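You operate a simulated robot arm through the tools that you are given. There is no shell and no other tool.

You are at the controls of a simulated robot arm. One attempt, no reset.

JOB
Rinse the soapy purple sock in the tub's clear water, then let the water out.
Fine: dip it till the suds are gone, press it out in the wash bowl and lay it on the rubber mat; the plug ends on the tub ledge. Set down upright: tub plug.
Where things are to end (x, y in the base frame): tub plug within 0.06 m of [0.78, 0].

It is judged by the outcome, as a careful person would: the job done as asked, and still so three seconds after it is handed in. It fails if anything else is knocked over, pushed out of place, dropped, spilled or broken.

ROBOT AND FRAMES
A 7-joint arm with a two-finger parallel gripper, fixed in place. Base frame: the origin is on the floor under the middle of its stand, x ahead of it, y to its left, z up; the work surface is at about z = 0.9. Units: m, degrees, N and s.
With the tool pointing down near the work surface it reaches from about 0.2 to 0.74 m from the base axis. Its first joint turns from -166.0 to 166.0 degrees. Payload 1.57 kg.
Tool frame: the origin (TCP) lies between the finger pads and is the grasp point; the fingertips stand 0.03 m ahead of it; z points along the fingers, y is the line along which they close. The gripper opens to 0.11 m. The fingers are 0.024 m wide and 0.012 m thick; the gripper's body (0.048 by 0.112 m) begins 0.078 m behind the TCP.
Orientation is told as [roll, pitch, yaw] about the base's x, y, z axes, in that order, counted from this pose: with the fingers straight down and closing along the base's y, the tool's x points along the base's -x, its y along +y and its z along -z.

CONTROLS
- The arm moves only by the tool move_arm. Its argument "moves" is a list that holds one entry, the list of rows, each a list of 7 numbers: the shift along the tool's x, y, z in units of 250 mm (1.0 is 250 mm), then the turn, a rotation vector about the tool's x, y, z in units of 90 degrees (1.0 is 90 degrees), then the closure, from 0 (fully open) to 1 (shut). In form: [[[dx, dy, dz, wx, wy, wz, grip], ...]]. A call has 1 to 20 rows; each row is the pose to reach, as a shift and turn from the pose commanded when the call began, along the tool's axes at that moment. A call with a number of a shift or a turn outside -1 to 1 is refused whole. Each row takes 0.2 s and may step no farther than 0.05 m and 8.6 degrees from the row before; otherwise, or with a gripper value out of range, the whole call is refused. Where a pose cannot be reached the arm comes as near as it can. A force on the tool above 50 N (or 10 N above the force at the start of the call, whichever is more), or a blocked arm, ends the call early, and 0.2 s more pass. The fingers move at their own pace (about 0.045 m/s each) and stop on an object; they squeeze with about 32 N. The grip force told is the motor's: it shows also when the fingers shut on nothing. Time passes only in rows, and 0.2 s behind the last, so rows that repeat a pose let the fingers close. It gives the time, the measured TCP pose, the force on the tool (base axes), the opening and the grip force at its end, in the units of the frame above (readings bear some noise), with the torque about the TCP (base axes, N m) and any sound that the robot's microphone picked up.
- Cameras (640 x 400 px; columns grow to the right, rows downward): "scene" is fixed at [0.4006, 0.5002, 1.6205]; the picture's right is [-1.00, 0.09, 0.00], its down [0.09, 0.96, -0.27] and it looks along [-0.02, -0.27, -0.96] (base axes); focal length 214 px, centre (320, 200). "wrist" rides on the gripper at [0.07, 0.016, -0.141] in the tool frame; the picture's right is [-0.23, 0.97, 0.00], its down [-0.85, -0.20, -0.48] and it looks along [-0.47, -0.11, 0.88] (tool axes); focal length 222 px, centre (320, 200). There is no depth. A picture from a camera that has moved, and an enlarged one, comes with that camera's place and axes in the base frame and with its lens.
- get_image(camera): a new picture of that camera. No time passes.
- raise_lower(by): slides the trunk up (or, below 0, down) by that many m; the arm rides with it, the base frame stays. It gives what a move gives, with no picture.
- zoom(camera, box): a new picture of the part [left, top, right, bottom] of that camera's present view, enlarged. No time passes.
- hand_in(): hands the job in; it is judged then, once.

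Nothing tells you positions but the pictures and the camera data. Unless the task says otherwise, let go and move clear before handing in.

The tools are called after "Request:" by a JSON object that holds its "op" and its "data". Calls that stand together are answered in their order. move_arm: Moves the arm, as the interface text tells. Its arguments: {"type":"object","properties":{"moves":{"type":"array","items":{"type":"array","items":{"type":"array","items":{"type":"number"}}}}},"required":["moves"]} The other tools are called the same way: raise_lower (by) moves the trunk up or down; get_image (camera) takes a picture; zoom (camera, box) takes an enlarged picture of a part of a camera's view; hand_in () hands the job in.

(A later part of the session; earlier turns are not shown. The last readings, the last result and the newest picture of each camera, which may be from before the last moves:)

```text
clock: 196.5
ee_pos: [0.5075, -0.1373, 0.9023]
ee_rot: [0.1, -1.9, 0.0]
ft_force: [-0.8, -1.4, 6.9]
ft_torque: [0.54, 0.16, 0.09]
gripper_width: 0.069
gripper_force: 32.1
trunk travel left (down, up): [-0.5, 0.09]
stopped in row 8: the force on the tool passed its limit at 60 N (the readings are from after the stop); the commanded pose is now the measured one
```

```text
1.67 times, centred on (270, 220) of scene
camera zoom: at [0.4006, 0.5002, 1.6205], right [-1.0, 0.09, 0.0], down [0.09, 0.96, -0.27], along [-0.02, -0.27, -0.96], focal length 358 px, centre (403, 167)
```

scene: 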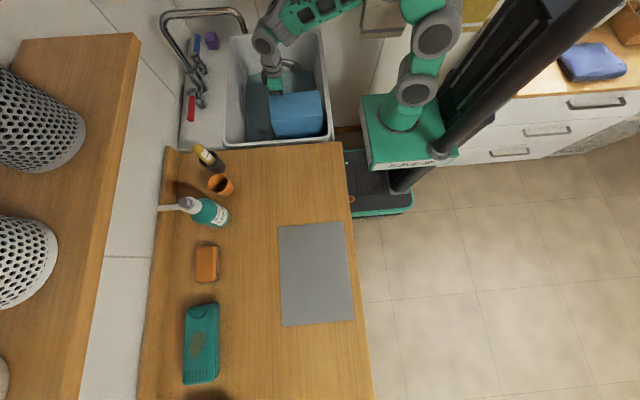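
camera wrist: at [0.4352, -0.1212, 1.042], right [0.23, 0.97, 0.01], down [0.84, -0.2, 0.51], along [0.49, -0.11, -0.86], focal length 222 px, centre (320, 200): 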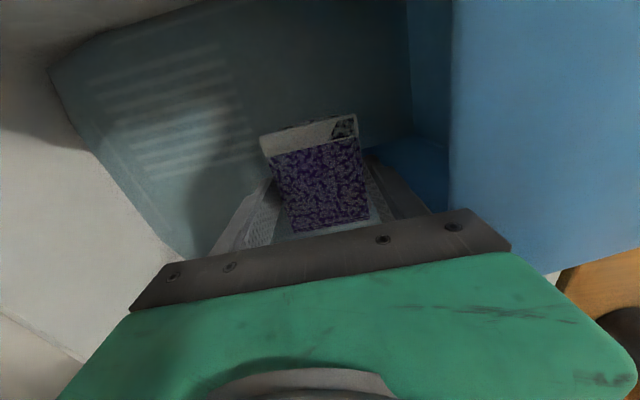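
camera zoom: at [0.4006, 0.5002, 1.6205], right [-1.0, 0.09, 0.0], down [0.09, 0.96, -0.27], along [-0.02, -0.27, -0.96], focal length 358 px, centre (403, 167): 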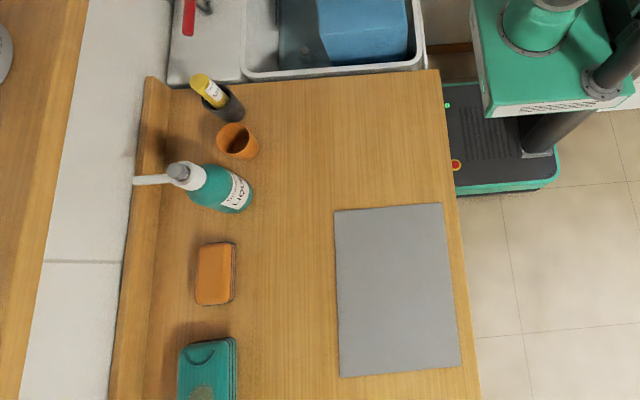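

The sock hung lower in this grip and must have caught the bowl's rim on the way, dragging the bowl off the counter and into the tub. That's my mistake, and the bowl has to go back upright in its place. I'll raise straight up slowly and look.

Request:
{"op": "move_arm", "data": {"moves": [[[0, 0, -0.04, 0, 0, 0, 1], [0, 0, -0.1, 0, 0, 0, 1], [0, 0, -0.2, 0, 0, 0, 1], [0, 0, -0.32, 0, 0, 0, 1], [0, 0, -0.44, 0, 0, 0, 1], [0, 0, -0.56, 0, 0, 0, 1], [0, 0, -0.68, 0, 0, 0, 1], [0, 0, -0.8, 0, 0, 0, 1], [0, 0, -0.8, 0, 0, 0, 1]]]}}

Request:
{"op": "get_image", "data": {"camera": "scene"}}

Request:
{"op": "get_image", "data": {"camera": "wrist"}}

Request:
{"op": "zoom", "data": {"camera": "scene", "box": [210, 30, 360, 160]}}

```text
clock: 198.5
ee_pos: [0.5003, -0.1387, 1.1025]
ee_rot: [0.0, -1.7, 0.0]
ft_force: [0.4, -0.7, -1.6]
ft_torque: [0.0, 0.01, -0.03]
gripper_width: 0.0687
gripper_force: 32.5
trunk travel left (down, up): [-0.5, 0.09]
```

```text
taken
```

scene: 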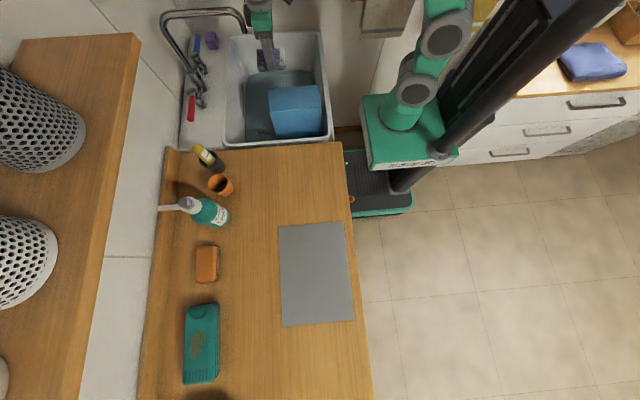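

```text
taken
camera wrist: at [0.4285, -0.1232, 1.2417], right [0.23, 0.97, 0.01], down [0.84, -0.2, 0.5], along [0.49, -0.11, -0.86], focal length 222 px, centre (320, 200)
```

wrist: 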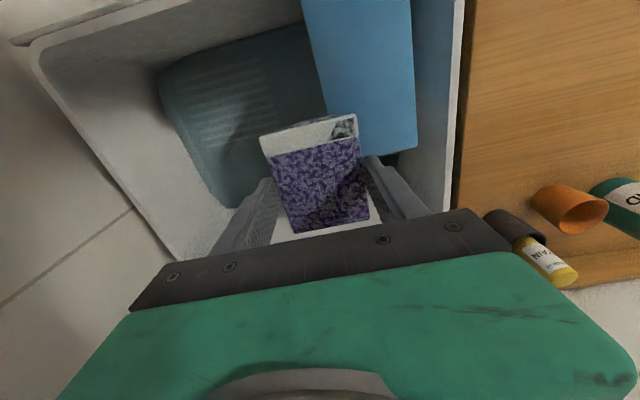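

```text
3.08 times, centred on (285, 95) of scene
camera zoom: at [0.4006, 0.5002, 1.6205], right [-1.0, 0.09, 0.0], down [0.09, 0.96, -0.27], along [-0.02, -0.27, -0.96], focal length 660 px, centre (428, 523)
```

zoom: 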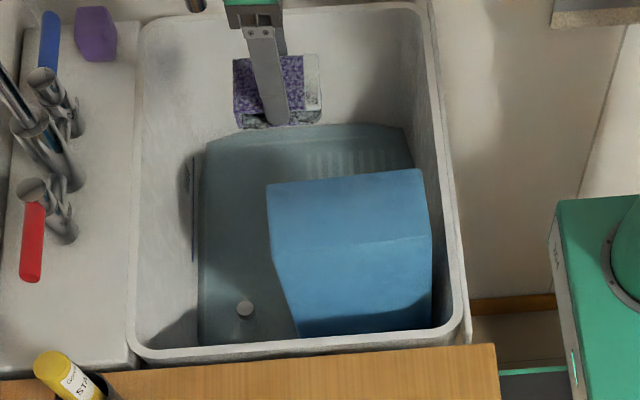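

The bowl is standing on end in the tub, opening toward −y, its top wall's rim near (0.44, −0.096, 0.99). I'll put the sock down on its mat first so the gripper is free for the bowl.

Request:
{"op": "move_arm", "data": {"moves": [[[0.02, 0.16, 0, 0, 0, 0, 1], [0.04, 0.32, 0, 0, 0, 0, 1], [0.06, 0.48, 0, 0, 0, 0, 1], [0.09, 0.64, 0, 0, 0, 0, 1], [0.12, 0.8, 0, 0, 0, 0, 1], [0.15, 0.96, 0, 0, 0, 0, 1], [0.16, 1.0, 0, 0, 0, 0, 1]]]}}

Request:
{"op": "move_arm", "data": {"moves": [[[0.02, 0.16, 0, 0, 0, 0, 1], [0.04, 0.32, 0, 0, 0, 0, 1], [0.06, 0.48, 0.02, 0, 0, 0, 1], [0.08, 0.64, 0.04, 0, 0, 0, 1], [0.1, 0.8, 0.06, 0, 0, 0, 1], [0.12, 0.96, 0.08, 0, 0, 0, 1], [0.13, 1.0, 0.1, 0, 0, 0, 1], [0.13, 1.0, 0.1, 0, 0, 0, 1]]]}}

Request:
{"op": "move_arm", "data": {"moves": [[[0, 0.16, 0.05, 0, 0, 0, 1], [0, 0.32, 0.1, 0, 0, 0, 1], [0, 0.48, 0.14, 0, 0, 0, 1], [0, 0.6, 0.18, 0, 0, 0, 1], [0, 0.6, 0.18, 0, 0, 0, 1]]]}}

Request:
{"op": "get_image", "data": {"camera": "wrist"}}

Request:
{"op": "get_image", "data": {"camera": "scene"}}

```text
clock: 200.1
ee_pos: [0.4601, 0.1124, 1.1021]
ee_rot: [0.0, -1.7, 0.0]
ft_force: [0.9, 0.5, 0.2]
ft_torque: [-0.03, 0.02, 0.02]
gripper_width: 0.0693
gripper_force: 32.0
trunk travel left (down, up): [-0.5, 0.09]
```

```text
clock: 201.9
ee_pos: [0.4285, 0.3628, 1.0742]
ee_rot: [0.0, -1.8, 0.0]
ft_force: [-0.2, 0.0, -1.2]
ft_torque: [-0.03, 0.02, 0.05]
gripper_width: 0.0687
gripper_force: 32.5
trunk travel left (down, up): [-0.5, 0.09]
```

```text
clock: 203.1
ee_pos: [0.4309, 0.5135, 1.027]
ee_rot: [0.0, -1.7, 0.0]
ft_force: [0.0, -0.1, -0.7]
ft_torque: [-0.02, -0.01, 0.03]
gripper_width: 0.0691
gripper_force: 32.1
trunk travel left (down, up): [-0.5, 0.09]
```

```text
taken
camera wrist: at [0.3588, 0.5296, 1.1669], right [0.23, 0.97, 0.01], down [0.84, -0.2, 0.5], along [0.49, -0.11, -0.86], focal length 222 px, centre (320, 200)
```

wrist: 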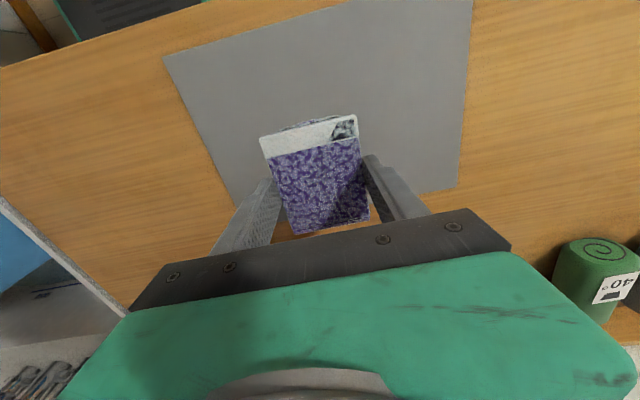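

```text
taken
```

scene: 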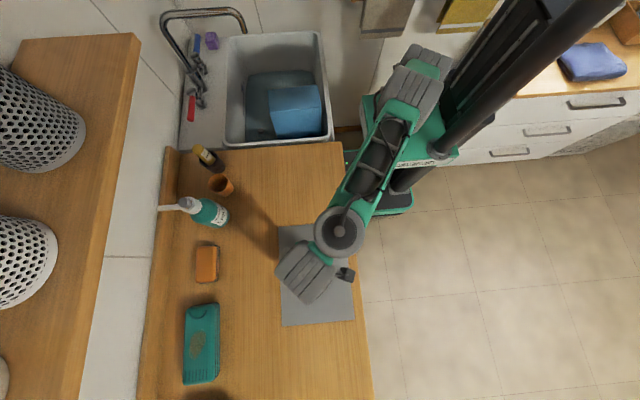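

The sock is above the mat. I'll lower it to a gentle touch and release it flat.

Request:
{"op": "move_arm", "data": {"moves": [[[0.02, 0, 0.12, 0, 0, 0, 1], [0.02, 0, 0.22, 0, 0, 0, 1], [0.02, 0, 0.27, 0, 0, 0, 1], [0.02, 0, 0.29, 0, 0, 0, 1], [0.02, 0, 0.29, 0, 0, 0, 1]]]}}

Request:
{"op": "move_arm", "data": {"moves": [[[0, 0, 0.012, 0, 0, 0, 1], [0, 0, 0.024, 0, 0, 0, 1], [0, 0, 0.024, 0, 0, 0, 1]]]}}

```text
clock: 204.3
ee_pos: [0.4275, 0.5135, 0.9564]
ee_rot: [0.0, -1.7, -0.1]
ft_force: [0.4, 0.7, -0.8]
ft_torque: [0.02, 0.03, 0.0]
gripper_width: 0.069
gripper_force: 31.7
trunk travel left (down, up): [-0.5, 0.09]
```

```text
clock: 205.1
ee_pos: [0.4283, 0.5132, 0.9506]
ee_rot: [0.1, -1.7, 0.0]
ft_force: [0.3, -1.1, -0.3]
ft_torque: [0.0, -0.05, 0.02]
gripper_width: 0.069
gripper_force: 32.2
trunk travel left (down, up): [-0.5, 0.09]
```

Request:
{"op": "move_arm", "data": {"moves": [[[0, 0, 0.01, 0, 0, 0, 1], [0, 0, 0.02, 0, 0, 0, 1], [0, 0, 0.028, 0, 0, 0, 1], [0, 0, 0.028, 0, 0, 0, 1]]]}}

```text
clock: 206.1
ee_pos: [0.4293, 0.5139, 0.9469]
ee_rot: [0.2, -1.8, 0.0]
ft_force: [-2.2, -0.5, 10.3]
ft_torque: [0.28, 0.53, 0.07]
gripper_width: 0.0688
gripper_force: 32.8
trunk travel left (down, up): [-0.5, 0.09]
```

Light contact. Releasing the sock and rising clear.

Request:
{"op": "move_arm", "data": {"moves": [[[0, 0, -0.004, 0, 0, 0, 0.8], [0, 0, -0.004, 0, 0, 0, 0.4], [0, 0, -0.004, 0, 0, 0, 0], [0, 0, -0.004, 0, 0, 0, 0], [0, 0, -0.004, 0, 0, 0, 0], [0, 0, -0.1, 0, 0, 0, 0], [0, 0, -0.22, 0, 0, 0, 0], [0, 0, -0.36, 0, 0, 0, 0], [0, 0, -0.5, 0, 0, 0, 0], [0, 0, -0.5, 0, 0, 0, 0]]]}}

Request:
{"op": "get_image", "data": {"camera": "wrist"}}

```text
clock: 208.3
ee_pos: [0.4266, 0.5215, 1.0621]
ee_rot: [0.8, -0.9, 0.0]
ft_force: [0.1, 0.3, -0.1]
ft_torque: [0.03, 0.02, -0.01]
gripper_width: 0.11
gripper_force: 0.1
out of reach, approached as far as the arm can: row 9
trunk travel left (down, up): [-0.5, 0.09]
```

```text
taken
camera wrist: at [0.356, 0.5349, 1.2023], right [0.23, 0.97, 0.02], down [0.85, -0.21, 0.49], along [0.48, -0.1, -0.87], focal length 222 px, centre (320, 200)
```

wrist: 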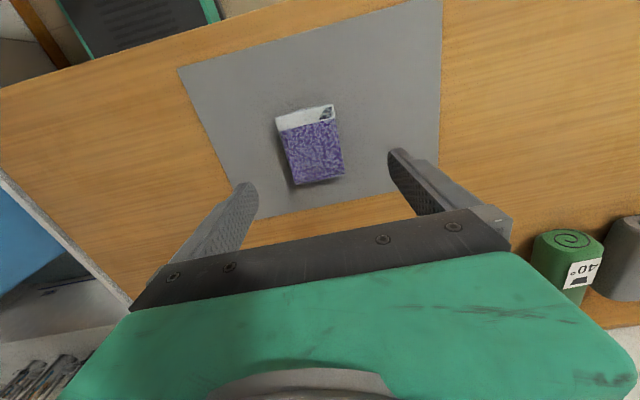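

The sock lies flat on the mat. I'll take a close look at its suds while the light is good.

Request:
{"op": "zoom", "data": {"camera": "wrist", "box": [260, 90, 360, 200]}}

Request:
{"op": "zoom", "data": {"camera": "scene", "box": [270, 200, 370, 340]}}

```text
3.64 times, centred on (310, 145) of wrist
camera zoom: at [0.356, 0.5349, 1.2023], right [0.23, 0.97, 0.02], down [0.85, -0.21, 0.49], along [0.48, -0.1, -0.87], focal length 808 px, centre (356, 400)
```

zoom: 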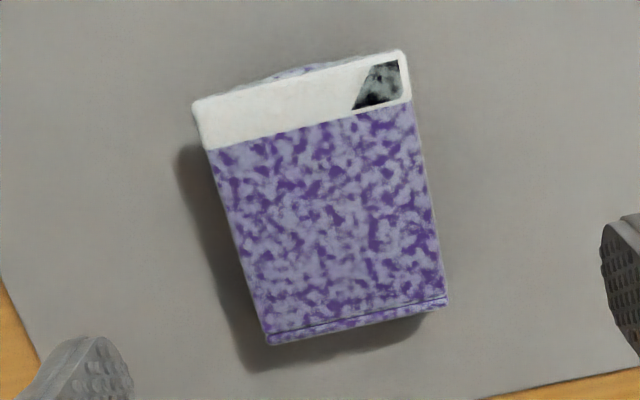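

```text
2.86 times, centred on (320, 270) of scene
camera zoom: at [0.4006, 0.5002, 1.6205], right [-1.0, 0.09, 0.0], down [0.09, 0.96, -0.27], along [-0.02, -0.27, -0.96], focal length 613 px, centre (320, 0)
```

zoom: 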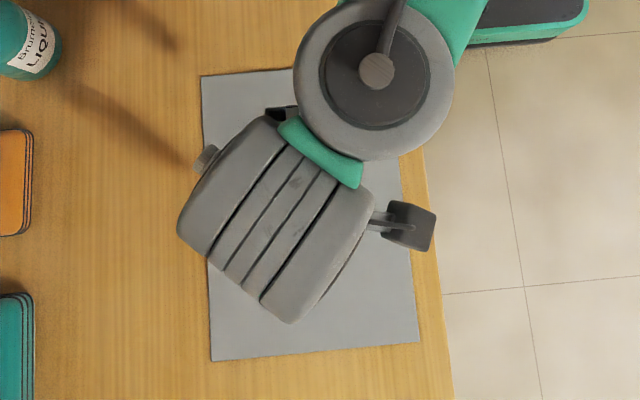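

The sock is safe on the mat. Now for the bowl: I'll move back over the tub and tilt the tool to point mostly +y. Then I can pinch the bowl's top wall by its rim, lift it out hanging, and lay it back down on its bottom in its old place.

Request:
{"op": "move_arm", "data": {"moves": [[[0, -0.16, 0, 0, 0, 0, 0], [0, -0.32, 0, 0, 0, 0, 0], [0, -0.48, -0.05, 0, 0, 0, 0], [0, -0.64, -0.1, 0, 0, 0, 0], [0, -0.8, -0.15, 0, 0, 0, 0], [0, -0.96, -0.2, 0, 0, 0, 0], [0, -1.0, -0.24, 0, 0, 0, 0]]]}}

Request:
{"op": "move_arm", "data": {"moves": [[[0, -0.18, -0.04, 0, 0, 0, 0], [0, -0.36, -0.08, 0, 0, 0, 0], [0, -0.54, -0.1, 0, 0, 0, 0], [0, -0.72, -0.1, 0, 0, 0, 0], [-0.02, -0.9, -0.1, 0, 0, 0, 0], [-0.03, -1.0, -0.1, 0, 0, 0, 0]]]}}

Request:
{"op": "move_arm", "data": {"moves": [[[-0.01, -0.18, 0, 0, 0, 0, 0], [-0.02, -0.36, 0, 0, 0, 0, 0], [-0.03, -0.54, 0, 0, 0, 0, 0], [-0.04, -0.72, 0, 0, 0, 0, 0], [-0.04, -0.84, 0, 0, 0, 0, 0], [-0.04, -0.84, 0, 0, 0, 0, 0]]]}}

Request:
{"op": "get_image", "data": {"camera": "wrist"}}

Request:
{"op": "get_image", "data": {"camera": "scene"}}

```text
clock: 209.9
ee_pos: [0.4204, 0.2605, 1.1283]
ee_rot: [0.0, -1.6, 0.1]
ft_force: [-0.4, -0.9, 0.3]
ft_torque: [-0.03, 0.01, -0.02]
gripper_width: 0.1099
gripper_force: 0.0
trunk travel left (down, up): [-0.5, 0.09]
```

```text
clock: 211.3
ee_pos: [0.4275, 0.0113, 1.1539]
ee_rot: [0.0, -1.7, 0.0]
ft_force: [0.4, 0.0, 0.6]
ft_torque: [0.01, -0.03, -0.01]
gripper_width: 0.1101
gripper_force: 0.0
trunk travel left (down, up): [-0.5, 0.09]
```

```text
clock: 212.7
ee_pos: [0.4396, -0.1952, 1.1575]
ee_rot: [0.0, -1.7, 0.0]
ft_force: [0.3, 0.3, 0.3]
ft_torque: [0.02, 0.03, -0.01]
gripper_width: 0.11
gripper_force: 0.2
trunk travel left (down, up): [-0.5, 0.09]
```

```text
taken
camera wrist: at [0.3676, -0.1801, 1.2959], right [0.23, 0.97, 0.01], down [0.84, -0.2, 0.5], along [0.49, -0.11, -0.86], focal length 222 px, centre (320, 200)
```

wrist: 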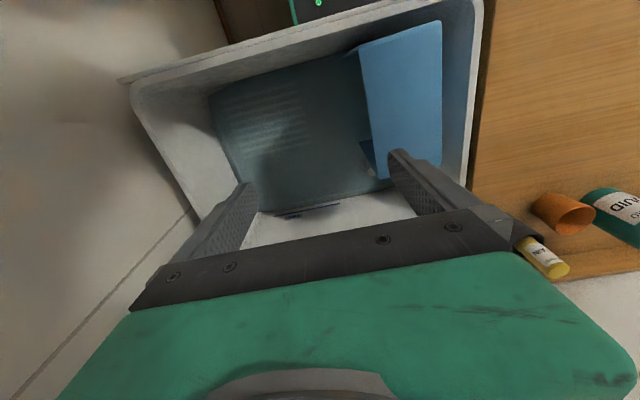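

```text
taken
```

scene: 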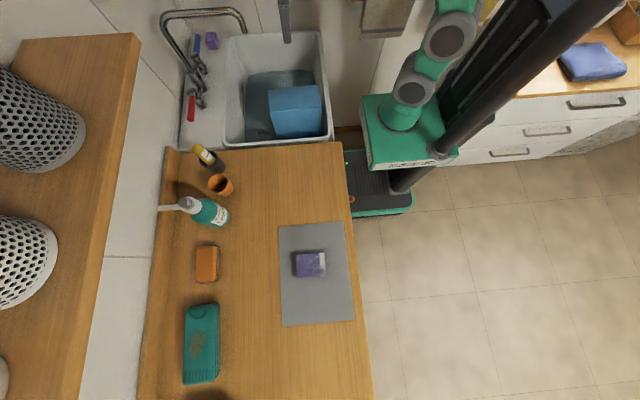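

Both cameras have a clear view of the bowl now. I'll zoom to fix its rim and tilt.

Request:
{"op": "zoom", "data": {"camera": "scene", "box": [230, 60, 350, 160]}}

Request:
{"op": "zoom", "data": {"camera": "wrist", "box": [300, 0, 500, 200]}}

```text
4.00 times, centred on (290, 110) of scene
camera zoom: at [0.4006, 0.5002, 1.6205], right [-1.0, 0.09, 0.0], down [0.09, 0.96, -0.27], along [-0.02, -0.27, -0.96], focal length 858 px, centre (440, 560)
```

zoom: 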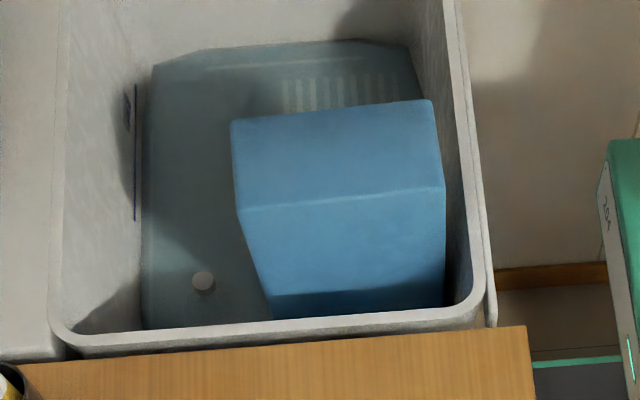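

```text
2.00 times, centred on (400, 100) of wrist
camera zoom: at [0.3676, -0.1801, 1.2959], right [0.23, 0.97, 0.01], down [0.84, -0.2, 0.5], along [0.49, -0.11, -0.86], focal length 444 px, centre (160, 400)
```

zoom: 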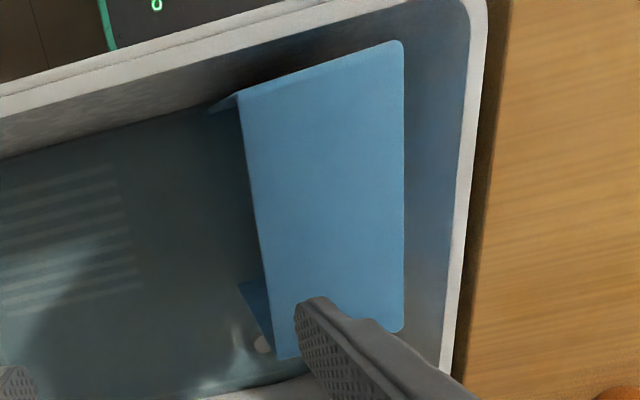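

The top wall is level at z ≈ 0.970, from its rim at y ≈ −0.124 back to y ≈ −0.026, and x 0.353–0.539. I'll now tilt the tool about 80° so the fingers point +y, above and in front of that rim.

Request:
{"op": "move_arm", "data": {"moves": [[[-0.02, 0.03, 0, -0.089, 0, 0, 0.3], [-0.02, 0.05, 0, -0.178, 0, 0, 0.3], [-0.02, 0.08, 0, -0.267, 0, 0, 0.3], [-0.02, 0.1, 0, -0.356, 0, 0, 0.3], [-0.02, 0.1, 0, -0.444, 0, 0, 0.3], [-0.02, 0.1, 0, -0.533, 0, 0, 0.3], [-0.02, 0.1, 0, -0.622, 0, 0, 0.3], [-0.02, 0.1, 0, -0.711, 0, 0, 0.3], [-0.02, 0.1, 0, -0.8, 0, 0, 0.3], [-0.02, 0.1, 0, -0.889, 0, 0, 0.3], [-0.02, 0.1, 0, -0.889, 0, 0, 0.3]]]}}

Request:
{"op": "get_image", "data": {"camera": "scene"}}

Request:
{"op": "get_image", "data": {"camera": "wrist"}}

```text
clock: 214.2
ee_pos: [0.4195, -0.0726, 1.0129]
ee_rot: [49.4, -3.3, 0.6]
ft_force: [0.3, -0.2, -1.5]
ft_torque: [0.03, -0.03, 0.02]
gripper_width: 0.0783
gripper_force: 0.3
out of reach, approached as far as the arm can: row 1, 2, 3, 4, 5, 6, 7
trunk travel left (down, up): [-0.5, 0.09]
stopped in row 7: the force on the tool passed its limit at 101 N (the readings are from after the stop); the commanded pose is now the measured one
```

```text
taken
```

scene: 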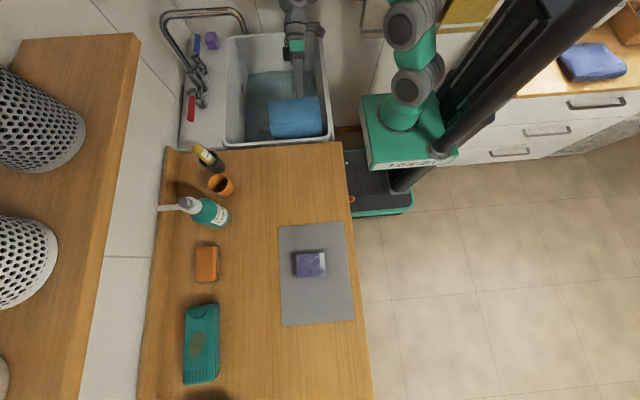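

```text
taken
camera wrist: at [0.3478, -0.1702, 1.1129], right [0.18, 0.64, 0.75], down [0.85, -0.48, 0.21], along [0.5, 0.6, -0.63], focal length 222 px, centre (320, 200)
```

wrist: 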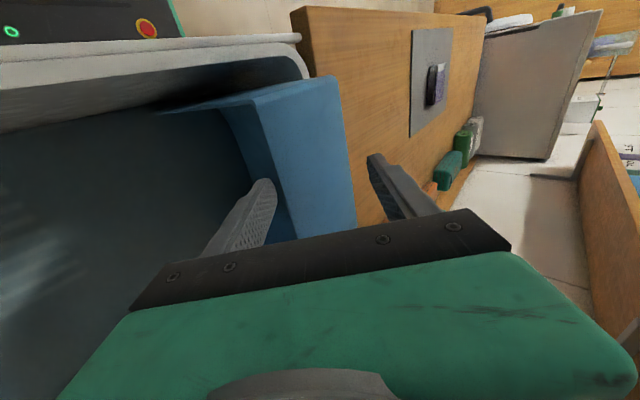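

The tilt was out of reach at that height; the arm sagged to about 49° and a finger bumped the bowl. I'll look at exactly where the fingers and the bowl are now.

Request:
{"op": "zoom", "data": {"camera": "scene", "box": [230, 20, 350, 160]}}

Request:
{"op": "zoom", "data": {"camera": "wrist", "box": [140, 60, 460, 260]}}

```text
2.86 times, centred on (290, 90) of scene
camera zoom: at [0.4006, 0.5002, 1.6205], right [-1.0, 0.09, 0.0], down [0.09, 0.96, -0.27], along [-0.02, -0.27, -0.96], focal length 613 px, centre (406, 514)
```

zoom: 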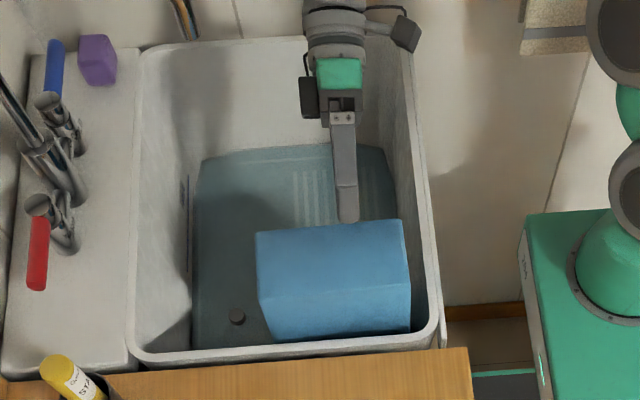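

```text
2.00 times, centred on (300, 160) of wrist
camera zoom: at [0.3478, -0.1702, 1.1129], right [0.18, 0.64, 0.75], down [0.85, -0.48, 0.21], along [0.5, 0.6, -0.63], focal length 444 px, centre (360, 280)
```

zoom: 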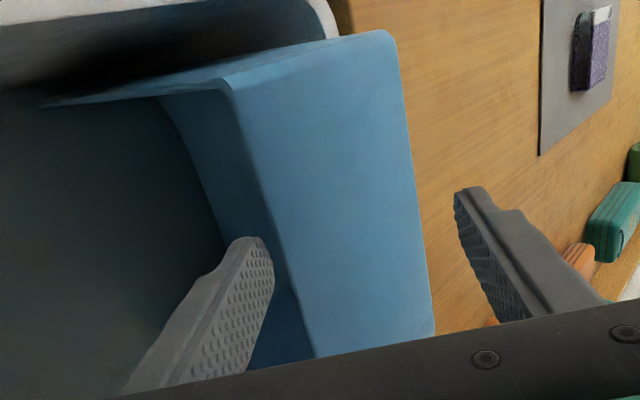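

The bowl is still standing and the wall sits between the open fingers, with the lower finger just under its rim. I'll shift down and toward the bowl's middle a little, then close to pinch that wall.

Request:
{"op": "move_arm", "data": {"moves": [[[-0.02, -0.03, 0.015, 0, 0, 0, 0.3], [-0.06, -0.06, 0.035, 0, 0, 0, 0.3], [-0.1, -0.104, 0.06, 0, 0, 0, 0.3], [-0.1, -0.104, 0.06, 0, 0, 0, 0.3]]]}}

Request:
{"op": "zoom", "data": {"camera": "wrist", "box": [140, 60, 460, 260]}}

```text
clock: 215.2
ee_pos: [0.447, -0.0789, 0.987]
ee_rot: [49.4, -3.3, 0.6]
ft_force: [0.7, 0.6, 0.3]
ft_torque: [0.0, -0.01, 0.01]
gripper_width: 0.0768
gripper_force: 0.0
trunk travel left (down, up): [-0.5, 0.09]
```

```text
2.00 times, centred on (300, 160) of wrist
camera zoom: at [0.3742, -0.1773, 1.0862], right [0.18, 0.64, 0.75], down [0.85, -0.48, 0.21], along [0.5, 0.6, -0.62], focal length 444 px, centre (360, 280)
```

zoom: 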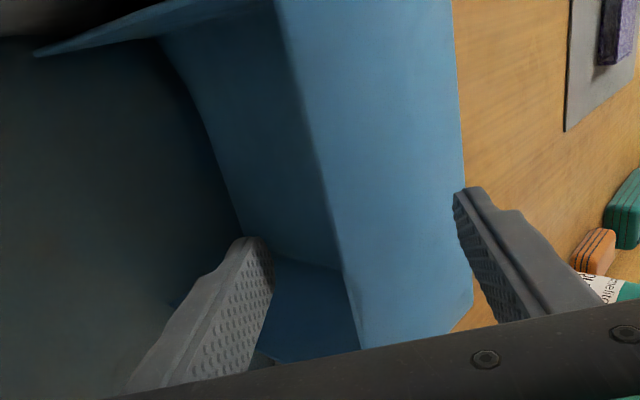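

The wall is now centred between the fingers with no contact force. Closing to pinch it.

Request:
{"op": "move_arm", "data": {"moves": [[[0, 0, 0, 0, 0, 0, 0.5], [0, 0, 0, 0, 0, 0, 0.7], [0, 0, 0, 0, 0, 0, 0.9], [0, 0, 0, 0, 0, 0, 1], [0, 0, 0, 0, 0, 0, 1], [0, 0, 0, 0, 0, 0, 1], [0, 0, 0, 0, 0, 0, 1]]]}}

Request:
{"op": "zoom", "data": {"camera": "wrist", "box": [140, 60, 460, 260]}}

Request:
{"op": "zoom", "data": {"camera": "scene", "box": [230, 20, 350, 160]}}

```text
clock: 216.8
ee_pos: [0.4472, -0.0788, 0.9871]
ee_rot: [49.3, -3.4, 0.6]
ft_force: [1.4, -1.1, 2.1]
ft_torque: [0.44, 0.83, -0.07]
gripper_width: 0.0128
gripper_force: 29.4
trunk travel left (down, up): [-0.5, 0.09]
```

```text
2.00 times, centred on (300, 160) of wrist
camera zoom: at [0.3741, -0.1772, 1.0865], right [0.18, 0.64, 0.75], down [0.85, -0.48, 0.21], along [0.5, 0.6, -0.62], focal length 444 px, centre (360, 280)
```

zoom: 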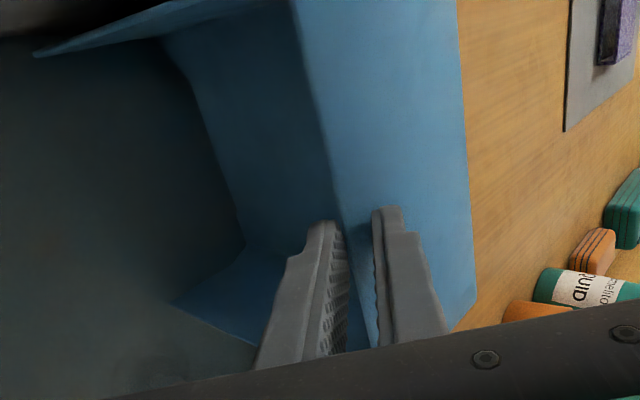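

```text
2.86 times, centred on (290, 90) of scene
camera zoom: at [0.4006, 0.5002, 1.6205], right [-1.0, 0.09, 0.0], down [0.09, 0.96, -0.27], along [-0.02, -0.27, -0.96], focal length 613 px, centre (406, 514)
```

zoom: 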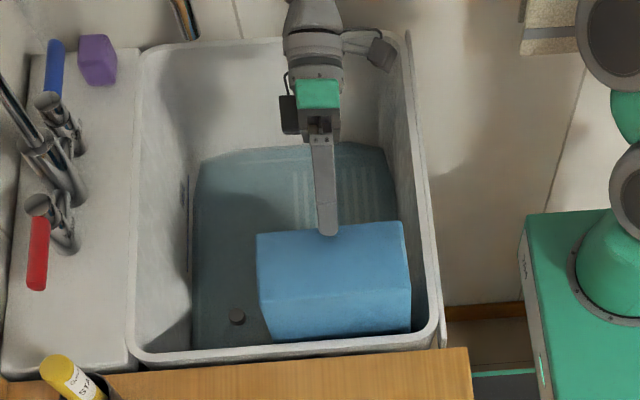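

The rim is pinched (0.0128 m across at an angle, 29 N). I'll lift a few centimetres straight up and see if the bowl comes along.

Request:
{"op": "move_arm", "data": {"moves": [[[0, 0.03, -0.026, 0, 0, 0, 1], [0, 0.06, -0.052, 0, 0, 0, 1], [0, 0.09, -0.078, 0, 0, 0, 1], [0, 0.12, -0.104, 0, 0, 0, 1], [0, 0.152, -0.13, 0, 0, 0, 1], [0, 0.152, -0.13, 0, 0, 0, 1]]]}}

Request:
{"op": "zoom", "data": {"camera": "wrist", "box": [140, 60, 460, 260]}}

Request:
{"op": "zoom", "data": {"camera": "scene", "box": [230, 20, 350, 160]}}

```text
clock: 218.2
ee_pos: [0.4366, -0.0706, 1.0101]
ee_rot: [49.3, -3.4, 0.5]
ft_force: [-0.2, -1.0, 0.1]
ft_torque: [-0.03, 0.02, -0.03]
gripper_width: 0.0002
gripper_force: 21.9
out of reach, approached as far as the arm can: row 2, 3, 4, 5, 6
trunk travel left (down, up): [-0.5, 0.09]
```

```text
2.00 times, centred on (300, 160) of wrist
camera zoom: at [0.363, -0.1684, 1.1102], right [0.18, 0.64, 0.75], down [0.85, -0.49, 0.21], along [0.5, 0.6, -0.63], focal length 444 px, centre (360, 280)
```

zoom: 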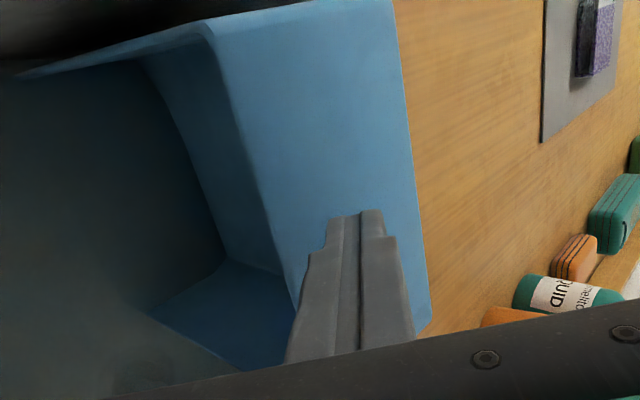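

```text
2.86 times, centred on (290, 90) of scene
camera zoom: at [0.4006, 0.5002, 1.6205], right [-1.0, 0.09, 0.0], down [0.09, 0.96, -0.27], along [-0.02, -0.27, -0.96], focal length 613 px, centre (406, 514)
```

zoom: 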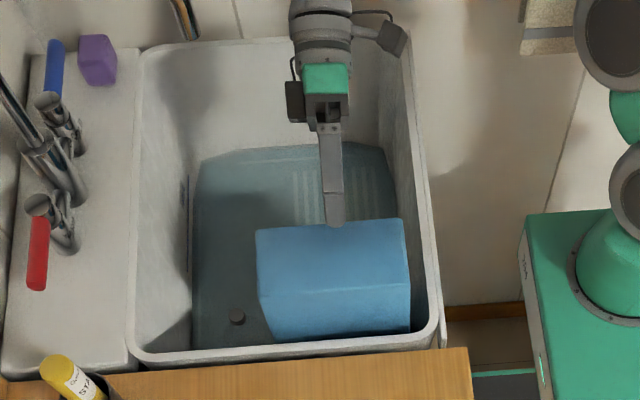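

It slipped off because the wall wasn't aligned with the pads. I'll back out, part-open, and go in again. Then I'll push the rim gently toward +y so the bowl leans back and its wall lines up with the tilted fingers before I close.

Request:
{"op": "move_arm", "data": {"moves": [[[-0.02, -0.08, -0.09, 0, 0, 0, 1], [-0.038, -0.156, -0.182, 0, 0, 0, 1], [-0.038, -0.156, -0.182, 0, 0, 0, 0.45], [-0.038, -0.156, -0.182, 0, 0, 0, 0.45], [-0.038, -0.156, -0.182, 0, 0, 0, 0.45], [-0.038, -0.2, -0.146, 0, 0, 0, 0.45], [-0.038, -0.241, -0.109, 0, 0, 0, 0.45], [-0.038, -0.241, -0.109, 0, 0, 0, 0.45]]]}}

Request:
{"op": "zoom", "data": {"camera": "wrist", "box": [140, 60, 460, 260]}}

Request:
{"op": "zoom", "data": {"camera": "scene", "box": [230, 20, 350, 160]}}

```text
clock: 219.0
ee_pos: [0.4317, -0.0967, 0.9987]
ee_rot: [49.4, -4.9, 1.3]
ft_force: [-9.2, 1.0, 41.4]
ft_torque: [0.67, 0.6, 0.14]
gripper_width: 0.0003
gripper_force: 0.0
out of reach, approached as far as the arm can: row 1, 2, 3
trunk travel left (down, up): [-0.5, 0.09]
stopped in row 3: the force on the tool passed its limit at 102 N (the readings are from after the stop); the commanded pose is now the measured one
```

```text
2.00 times, centred on (300, 160) of wrist
camera zoom: at [0.3582, -0.1944, 1.0965], right [0.15, 0.64, 0.76], down [0.85, -0.47, 0.23], along [0.51, 0.61, -0.61], focal length 444 px, centre (360, 280)
```

zoom: 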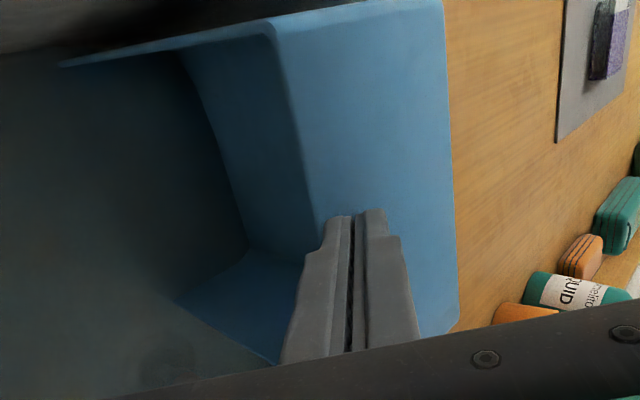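

```text
2.86 times, centred on (290, 90) of scene
camera zoom: at [0.4006, 0.5002, 1.6205], right [-1.0, 0.09, 0.0], down [0.09, 0.96, -0.27], along [-0.02, -0.27, -0.96], focal length 613 px, centre (406, 514)
```

zoom: 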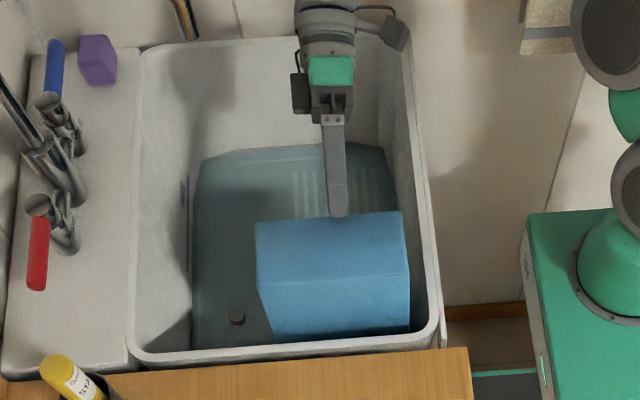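

The arm keeps running out of reach at this tilt and sagging onto the wall. I'll raise the trunk a little, which lifts the whole arm off the bowl and shifts its reach upward.

Request:
{"op": "raise_lower", "data": {"by": 0.07}}

Request:
{"op": "get_image", "data": {"camera": "wrist"}}

```text
clock: 220.1
ee_pos: [0.435, -0.0965, 1.0643]
ee_rot: [49.4, -4.4, 1.0]
ft_force: [0.2, -0.2, 0.5]
ft_torque: [-0.01, 0.02, 0.0]
gripper_width: 0.0604
gripper_force: 0.0
trunk travel left (down, up): [-0.57, 0.02]
```

```text
taken
camera wrist: at [0.3607, -0.1942, 1.1634], right [0.16, 0.64, 0.75], down [0.85, -0.48, 0.22], along [0.5, 0.61, -0.62], focal length 222 px, centre (320, 200)
```

wrist: 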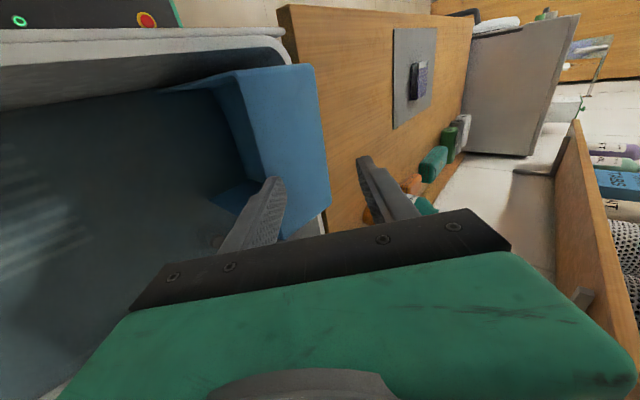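

The gripper is clear now and already part open. With the trunk up I'll back away from the rim a bit and try a steeper tilt to match the wall better.

Request:
{"op": "move_arm", "data": {"moves": [[[-0.02, -0.065, -0.076, 0, 0, 0, 0.45], [-0.044, -0.13, -0.152, 0, 0, 0, 0.45], [-0.044, -0.13, -0.152, -0.06, 0, 0, 0.45], [-0.044, -0.13, -0.152, -0.12, 0, 0, 0.45], [-0.044, -0.13, -0.152, -0.18, 0, 0, 0.45], [-0.044, -0.13, -0.152, -0.18, 0, 0, 0.45]]]}}

Request:
{"op": "get_image", "data": {"camera": "wrist"}}

```text
clock: 221.5
ee_pos: [0.399, -0.084, 1.0019]
ee_rot: [60.8, -4.4, 1.0]
ft_force: [0.3, 0.0, -0.2]
ft_torque: [-0.01, 0.03, 0.01]
gripper_width: 0.0605
gripper_force: 0.1
out of reach, approached as far as the arm can: row 1, 2, 3, 4, 5, 6
trunk travel left (down, up): [-0.57, 0.02]
```

```text
taken
camera wrist: at [0.3275, -0.202, 1.0786], right [0.15, 0.48, 0.87], down [0.86, -0.5, 0.12], along [0.49, 0.72, -0.49], focal length 222 px, centre (320, 200)
```

wrist: 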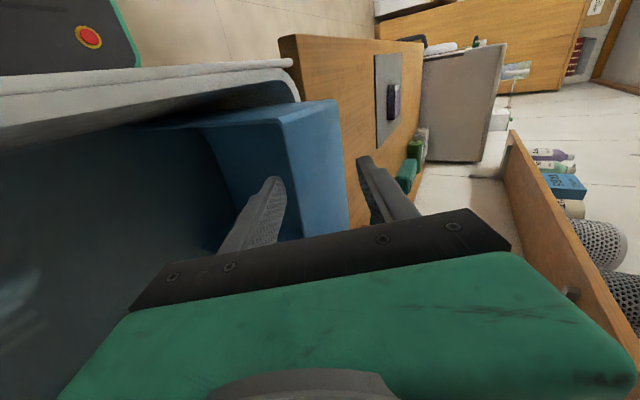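

At about 61° tilt the arm is near its limit, but the wall lies between the fingers with no contact. I'll move in and down a couple of centimetres to seat the rim between the pads, then close.

Request:
{"op": "move_arm", "data": {"moves": [[[-0.05, -0.03, 0.0, 0, 0, 0, 0.45], [-0.1, -0.068, 0.02, 0, 0, 0, 0.45], [-0.16, -0.068, 0.06, 0, 0, 0, 0.45], [-0.16, -0.068, 0.094, 0, 0, 0, 0.45], [-0.16, -0.068, 0.094, 0, 0, 0, 0.45]]]}}

Request:
{"op": "zoom", "data": {"camera": "wrist", "box": [140, 60, 460, 260]}}

```text
clock: 222.7
ee_pos: [0.4412, -0.0724, 0.9784]
ee_rot: [60.7, -4.4, 1.1]
ft_force: [0.1, -0.1, -0.4]
ft_torque: [-0.02, 0.0, 0.05]
gripper_width: 0.0604
gripper_force: 0.1
out of reach, approached as far as the arm can: row 1, 2, 3
trunk travel left (down, up): [-0.57, 0.02]
```

```text
2.00 times, centred on (300, 160) of wrist
camera zoom: at [0.3691, -0.1895, 1.0562], right [0.15, 0.48, 0.87], down [0.86, -0.5, 0.12], along [0.49, 0.72, -0.49], focal length 444 px, centre (360, 280)
```

zoom: 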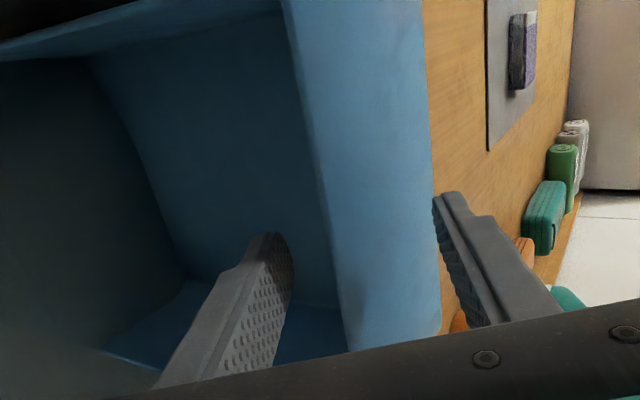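

Now the wall is well inside the finger gap and near the bowl's middle. Closing.

Request:
{"op": "move_arm", "data": {"moves": [[[0, 0, 0, 0, 0, 0, 0.6], [0, 0, 0, 0, 0, 0, 0.75], [0, 0, 0, 0, 0, 0, 0.9], [0, 0, 0, 0, 0, 0, 1], [0, 0, 0, 0, 0, 0, 1], [0, 0, 0, 0, 0, 0, 1], [0, 0, 0, 0, 0, 0, 1]]]}}

Request:
{"op": "zoom", "data": {"camera": "wrist", "box": [140, 60, 460, 260]}}

Request:
{"op": "zoom", "data": {"camera": "scene", "box": [230, 20, 350, 160]}}

```text
clock: 224.3
ee_pos: [0.4421, -0.0728, 0.9775]
ee_rot: [60.8, -4.3, 1.1]
ft_force: [-0.7, 2.4, -2.0]
ft_torque: [0.83, 0.83, -0.18]
gripper_width: 0.0178
gripper_force: 32.0
trunk travel left (down, up): [-0.57, 0.02]
```

```text
2.00 times, centred on (300, 160) of wrist
camera zoom: at [0.369, -0.1893, 1.0562], right [0.15, 0.48, 0.87], down [0.86, -0.5, 0.12], along [0.49, 0.72, -0.49], focal length 444 px, centre (360, 280)
```

zoom: 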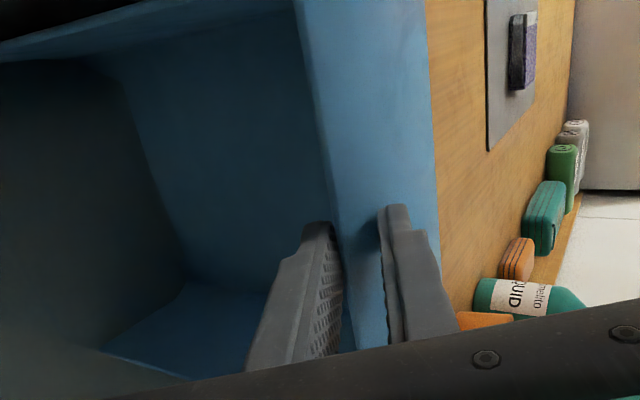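

```text
2.86 times, centred on (290, 90) of scene
camera zoom: at [0.4006, 0.5002, 1.6205], right [-1.0, 0.09, 0.0], down [0.09, 0.96, -0.27], along [-0.02, -0.27, -0.96], focal length 613 px, centre (406, 514)
```

zoom: 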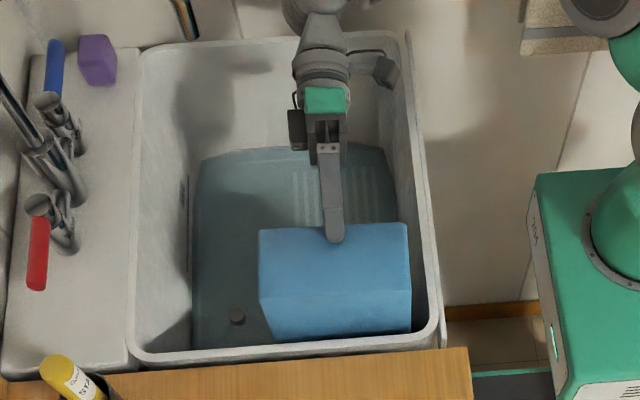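

Pinched at 0.018 m with 32 N. Next I'll slowly un-tilt the tool with a small lift, which should swing the bowl's lower end out and up toward upright.

Request:
{"op": "move_arm", "data": {"moves": [[[0, 0.02, -0.01, 0.05, 0, 0, 1], [0, 0.04, -0.02, 0.1, 0, 0, 1], [0, 0.06, -0.03, 0.15, 0, 0, 1], [0, 0.08, -0.04, 0.2, 0, 0, 1], [0, 0.08, -0.04, 0.2, 0, 0, 1]]]}}

Request:
{"op": "zoom", "data": {"camera": "wrist", "box": [140, 60, 460, 260]}}

Request:
{"op": "zoom", "data": {"camera": "scene", "box": [230, 20, 350, 160]}}

```text
clock: 225.5
ee_pos: [0.4401, -0.0693, 1.0025]
ee_rot: [42.8, -4.5, 1.1]
ft_force: [0.3, 1.7, -8.6]
ft_torque: [0.46, -0.12, 0.11]
gripper_width: 0.0102
gripper_force: 28.2
trunk travel left (down, up): [-0.57, 0.02]
```

```text
2.00 times, centred on (300, 160) of wrist
camera zoom: at [0.3651, -0.1558, 1.1108], right [0.16, 0.72, 0.68], down [0.85, -0.45, 0.28], along [0.51, 0.53, -0.68], focal length 444 px, centre (360, 280)
```

zoom: 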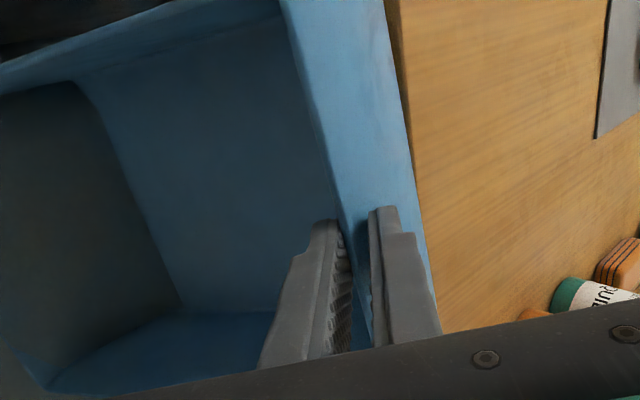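

```text
2.86 times, centred on (290, 90) of scene
camera zoom: at [0.4006, 0.5002, 1.6205], right [-1.0, 0.09, 0.0], down [0.09, 0.96, -0.27], along [-0.02, -0.27, -0.96], focal length 613 px, centre (406, 514)
```

zoom: 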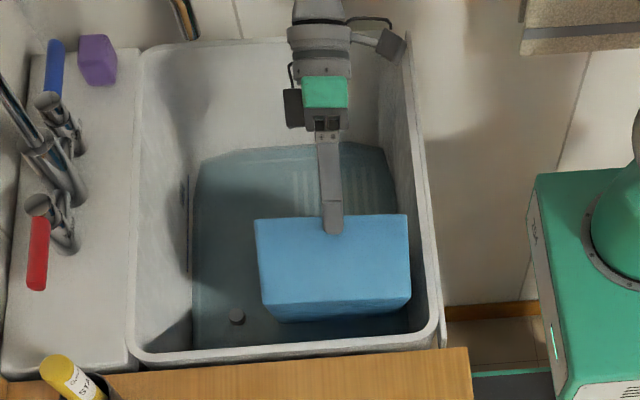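

The bowl is coming along, with about 8–9 N of weight now on the gripper. I'll continue un-tilting with a bit more lift.

Request:
{"op": "move_arm", "data": {"moves": [[[0, 0.02, -0.022, 0.05, 0, 0, 1], [0, 0.04, -0.044, 0.1, 0, 0, 1], [0, 0.06, -0.066, 0.15, 0, 0, 1], [0, 0.08, -0.088, 0.2, 0, 0, 1], [0, 0.08, -0.088, 0.2, 0, 0, 1]]]}}

Request:
{"op": "get_image", "data": {"camera": "wrist"}}

Request:
{"op": "zoom", "data": {"camera": "scene", "box": [230, 20, 350, 160]}}

```text
clock: 226.7
ee_pos: [0.438, -0.0711, 1.0318]
ee_rot: [24.7, -4.3, 1.0]
ft_force: [-0.4, -0.2, -7.5]
ft_torque: [0.41, 0.29, -0.08]
gripper_width: 0.0078
gripper_force: 27.0
trunk travel left (down, up): [-0.57, 0.02]
```

```text
taken
camera wrist: at [0.3604, -0.117, 1.1609], right [0.18, 0.89, 0.42], down [0.83, -0.37, 0.41], along [0.52, 0.28, -0.81], focal length 222 px, centre (320, 200)
```

wrist: 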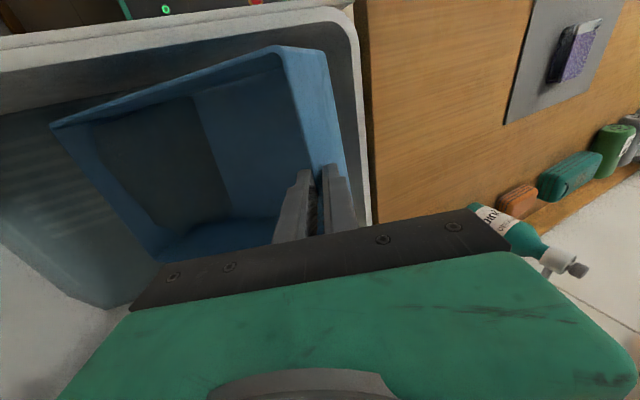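

```text
2.86 times, centred on (290, 90) of scene
camera zoom: at [0.4006, 0.5002, 1.6205], right [-1.0, 0.09, 0.0], down [0.09, 0.96, -0.27], along [-0.02, -0.27, -0.96], focal length 613 px, centre (406, 514)
```

zoom: 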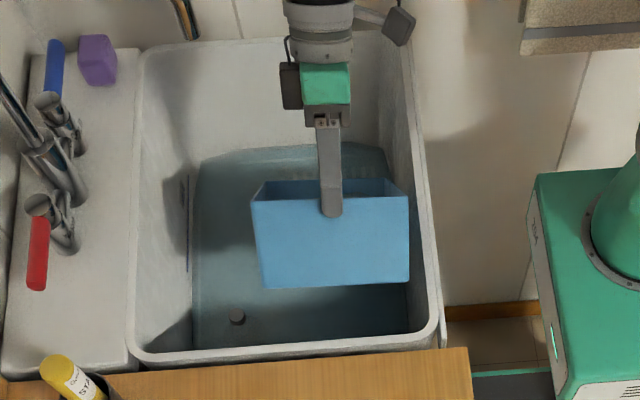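

The bowl now hangs from its +y wall, opening swinging up. I'll rotate the rest of the way and lift more.

Request:
{"op": "move_arm", "data": {"moves": [[[0, 0.02, -0.044, 0.055, 0, 0, 1], [0, 0.04, -0.088, 0.11, 0, 0, 1], [0, 0.06, -0.131, 0.165, 0, 0, 1], [0, 0.08, -0.175, 0.22, 0, 0, 1], [0, 0.1, -0.218, 0.27, 0, 0, 1], [0, 0.1, -0.218, 0.27, 0, 0, 1]]]}}

Request:
{"op": "get_image", "data": {"camera": "wrist"}}

Request:
{"op": "zoom", "data": {"camera": "scene", "box": [230, 20, 350, 160]}}

```text
clock: 228.1
ee_pos: [0.433, -0.0692, 1.0922]
ee_rot: [0.5, -4.3, 1.1]
ft_force: [-0.4, 0.7, -0.5]
ft_torque: [-0.01, 0.01, 0.01]
gripper_width: 0.0001
gripper_force: 21.7
trunk travel left (down, up): [-0.57, 0.02]
```

```text
taken
camera wrist: at [0.3539, -0.0567, 1.2278], right [0.21, 0.98, 0.03], down [0.82, -0.19, 0.54], along [0.53, -0.09, -0.84], focal length 222 px, centre (320, 200)
```

wrist: 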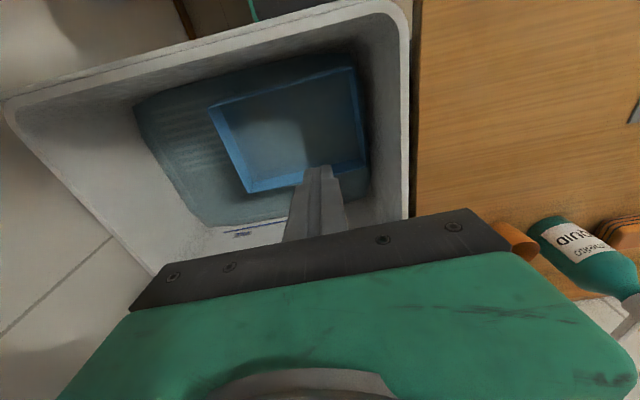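

```text
2.86 times, centred on (290, 90) of scene
camera zoom: at [0.4006, 0.5002, 1.6205], right [-1.0, 0.09, 0.0], down [0.09, 0.96, -0.27], along [-0.02, -0.27, -0.96], focal length 613 px, centre (406, 514)
```

zoom: 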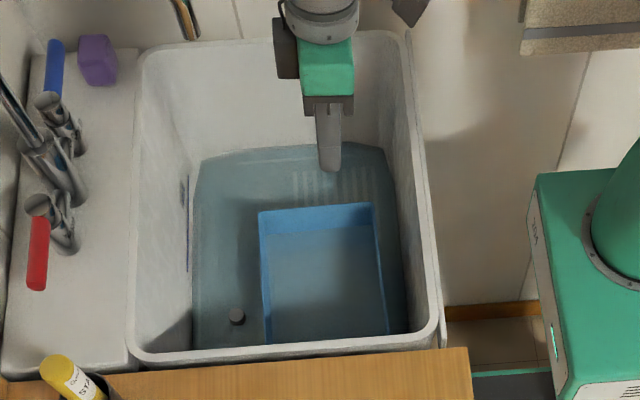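

The bowl slipped free but dropped only a little and now sits upright in the tub, at about x 0.383–0.572, y −0.258 to 0.01. I'll straighten the tool, turn it to close along x, and grip the +x wall deeply at mid-length for a secure lift.

Request:
{"op": "move_arm", "data": {"moves": [[[-0.04, -0.03, 0, 0, 0.024, 0, 0.5], [-0.08, -0.06, 0, 0, 0.048, 0, 0], [-0.12, -0.1, 0, 0, 0.048, 0, 0], [-0.16, -0.14, 0, 0, 0.048, 0, 0], [-0.2, -0.16, 0, 0, 0.048, 0, 0], [-0.2, -0.16, 0, 0, 0.048, 0, 0]]]}}

Request:
{"op": "move_arm", "data": {"moves": [[[0, 0, 0, 0, 0, 0.09, 0], [0, 0, 0, 0, 0, 0.18, 0], [0, 0, 0, 0, 0, 0.27, 0], [0, 0, 0, 0, 0, 0.36, 0], [0, 0, 0, 0, 0, 0.45, 0], [0, 0, 0, 0, 0, 0.54, 0], [0, 0, 0, 0, 0, 0.63, 0], [0, 0, 0, 0, 0, 0.72, 0], [0, 0, 0, 0, 0, 0.81, 0], [0, 0, 0, 0, 0, 0.9, 0], [0, 0, 0, 0, 0, 1.0, 0], [0, 0, 0, 0, 0, 1.0, 0]]]}}

Request:
{"op": "get_image", "data": {"camera": "wrist"}}

Request:
{"op": "get_image", "data": {"camera": "scene"}}

```text
clock: 229.5
ee_pos: [0.4837, -0.1106, 1.0937]
ee_rot: [0.6, 0.0, 1.0]
ft_force: [-0.2, 0.8, 0.5]
ft_torque: [0.01, 0.0, -0.01]
gripper_width: 0.1102
gripper_force: 0.0
trunk travel left (down, up): [-0.57, 0.02]
```

```text
refused: row 11 steps farther than a row can; nothing moved
```

```text
taken
camera wrist: at [0.4155, -0.0972, 1.2362], right [0.21, 0.98, 0.01], down [0.86, -0.19, 0.48], along [0.47, -0.09, -0.88], focal length 222 px, centre (320, 200)
```

wrist: 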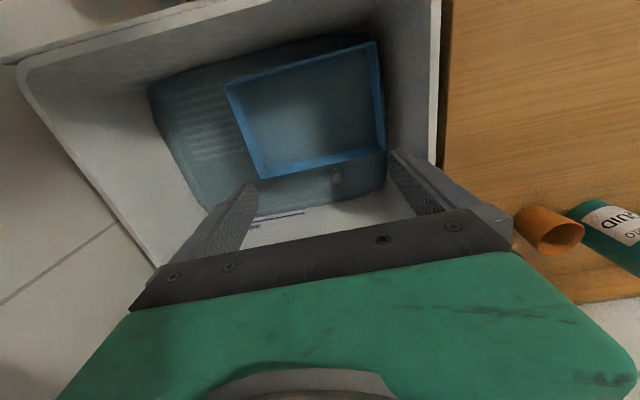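

```text
taken
```

scene: 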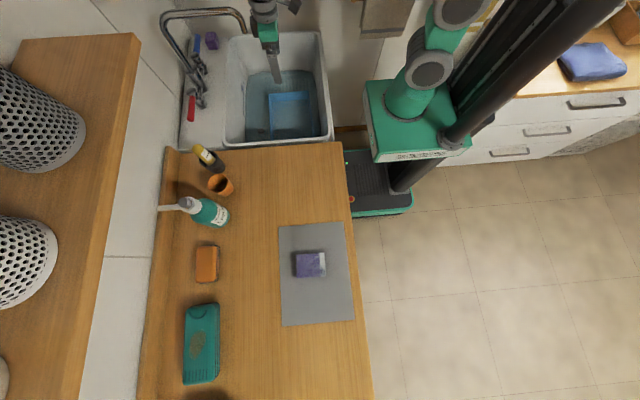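

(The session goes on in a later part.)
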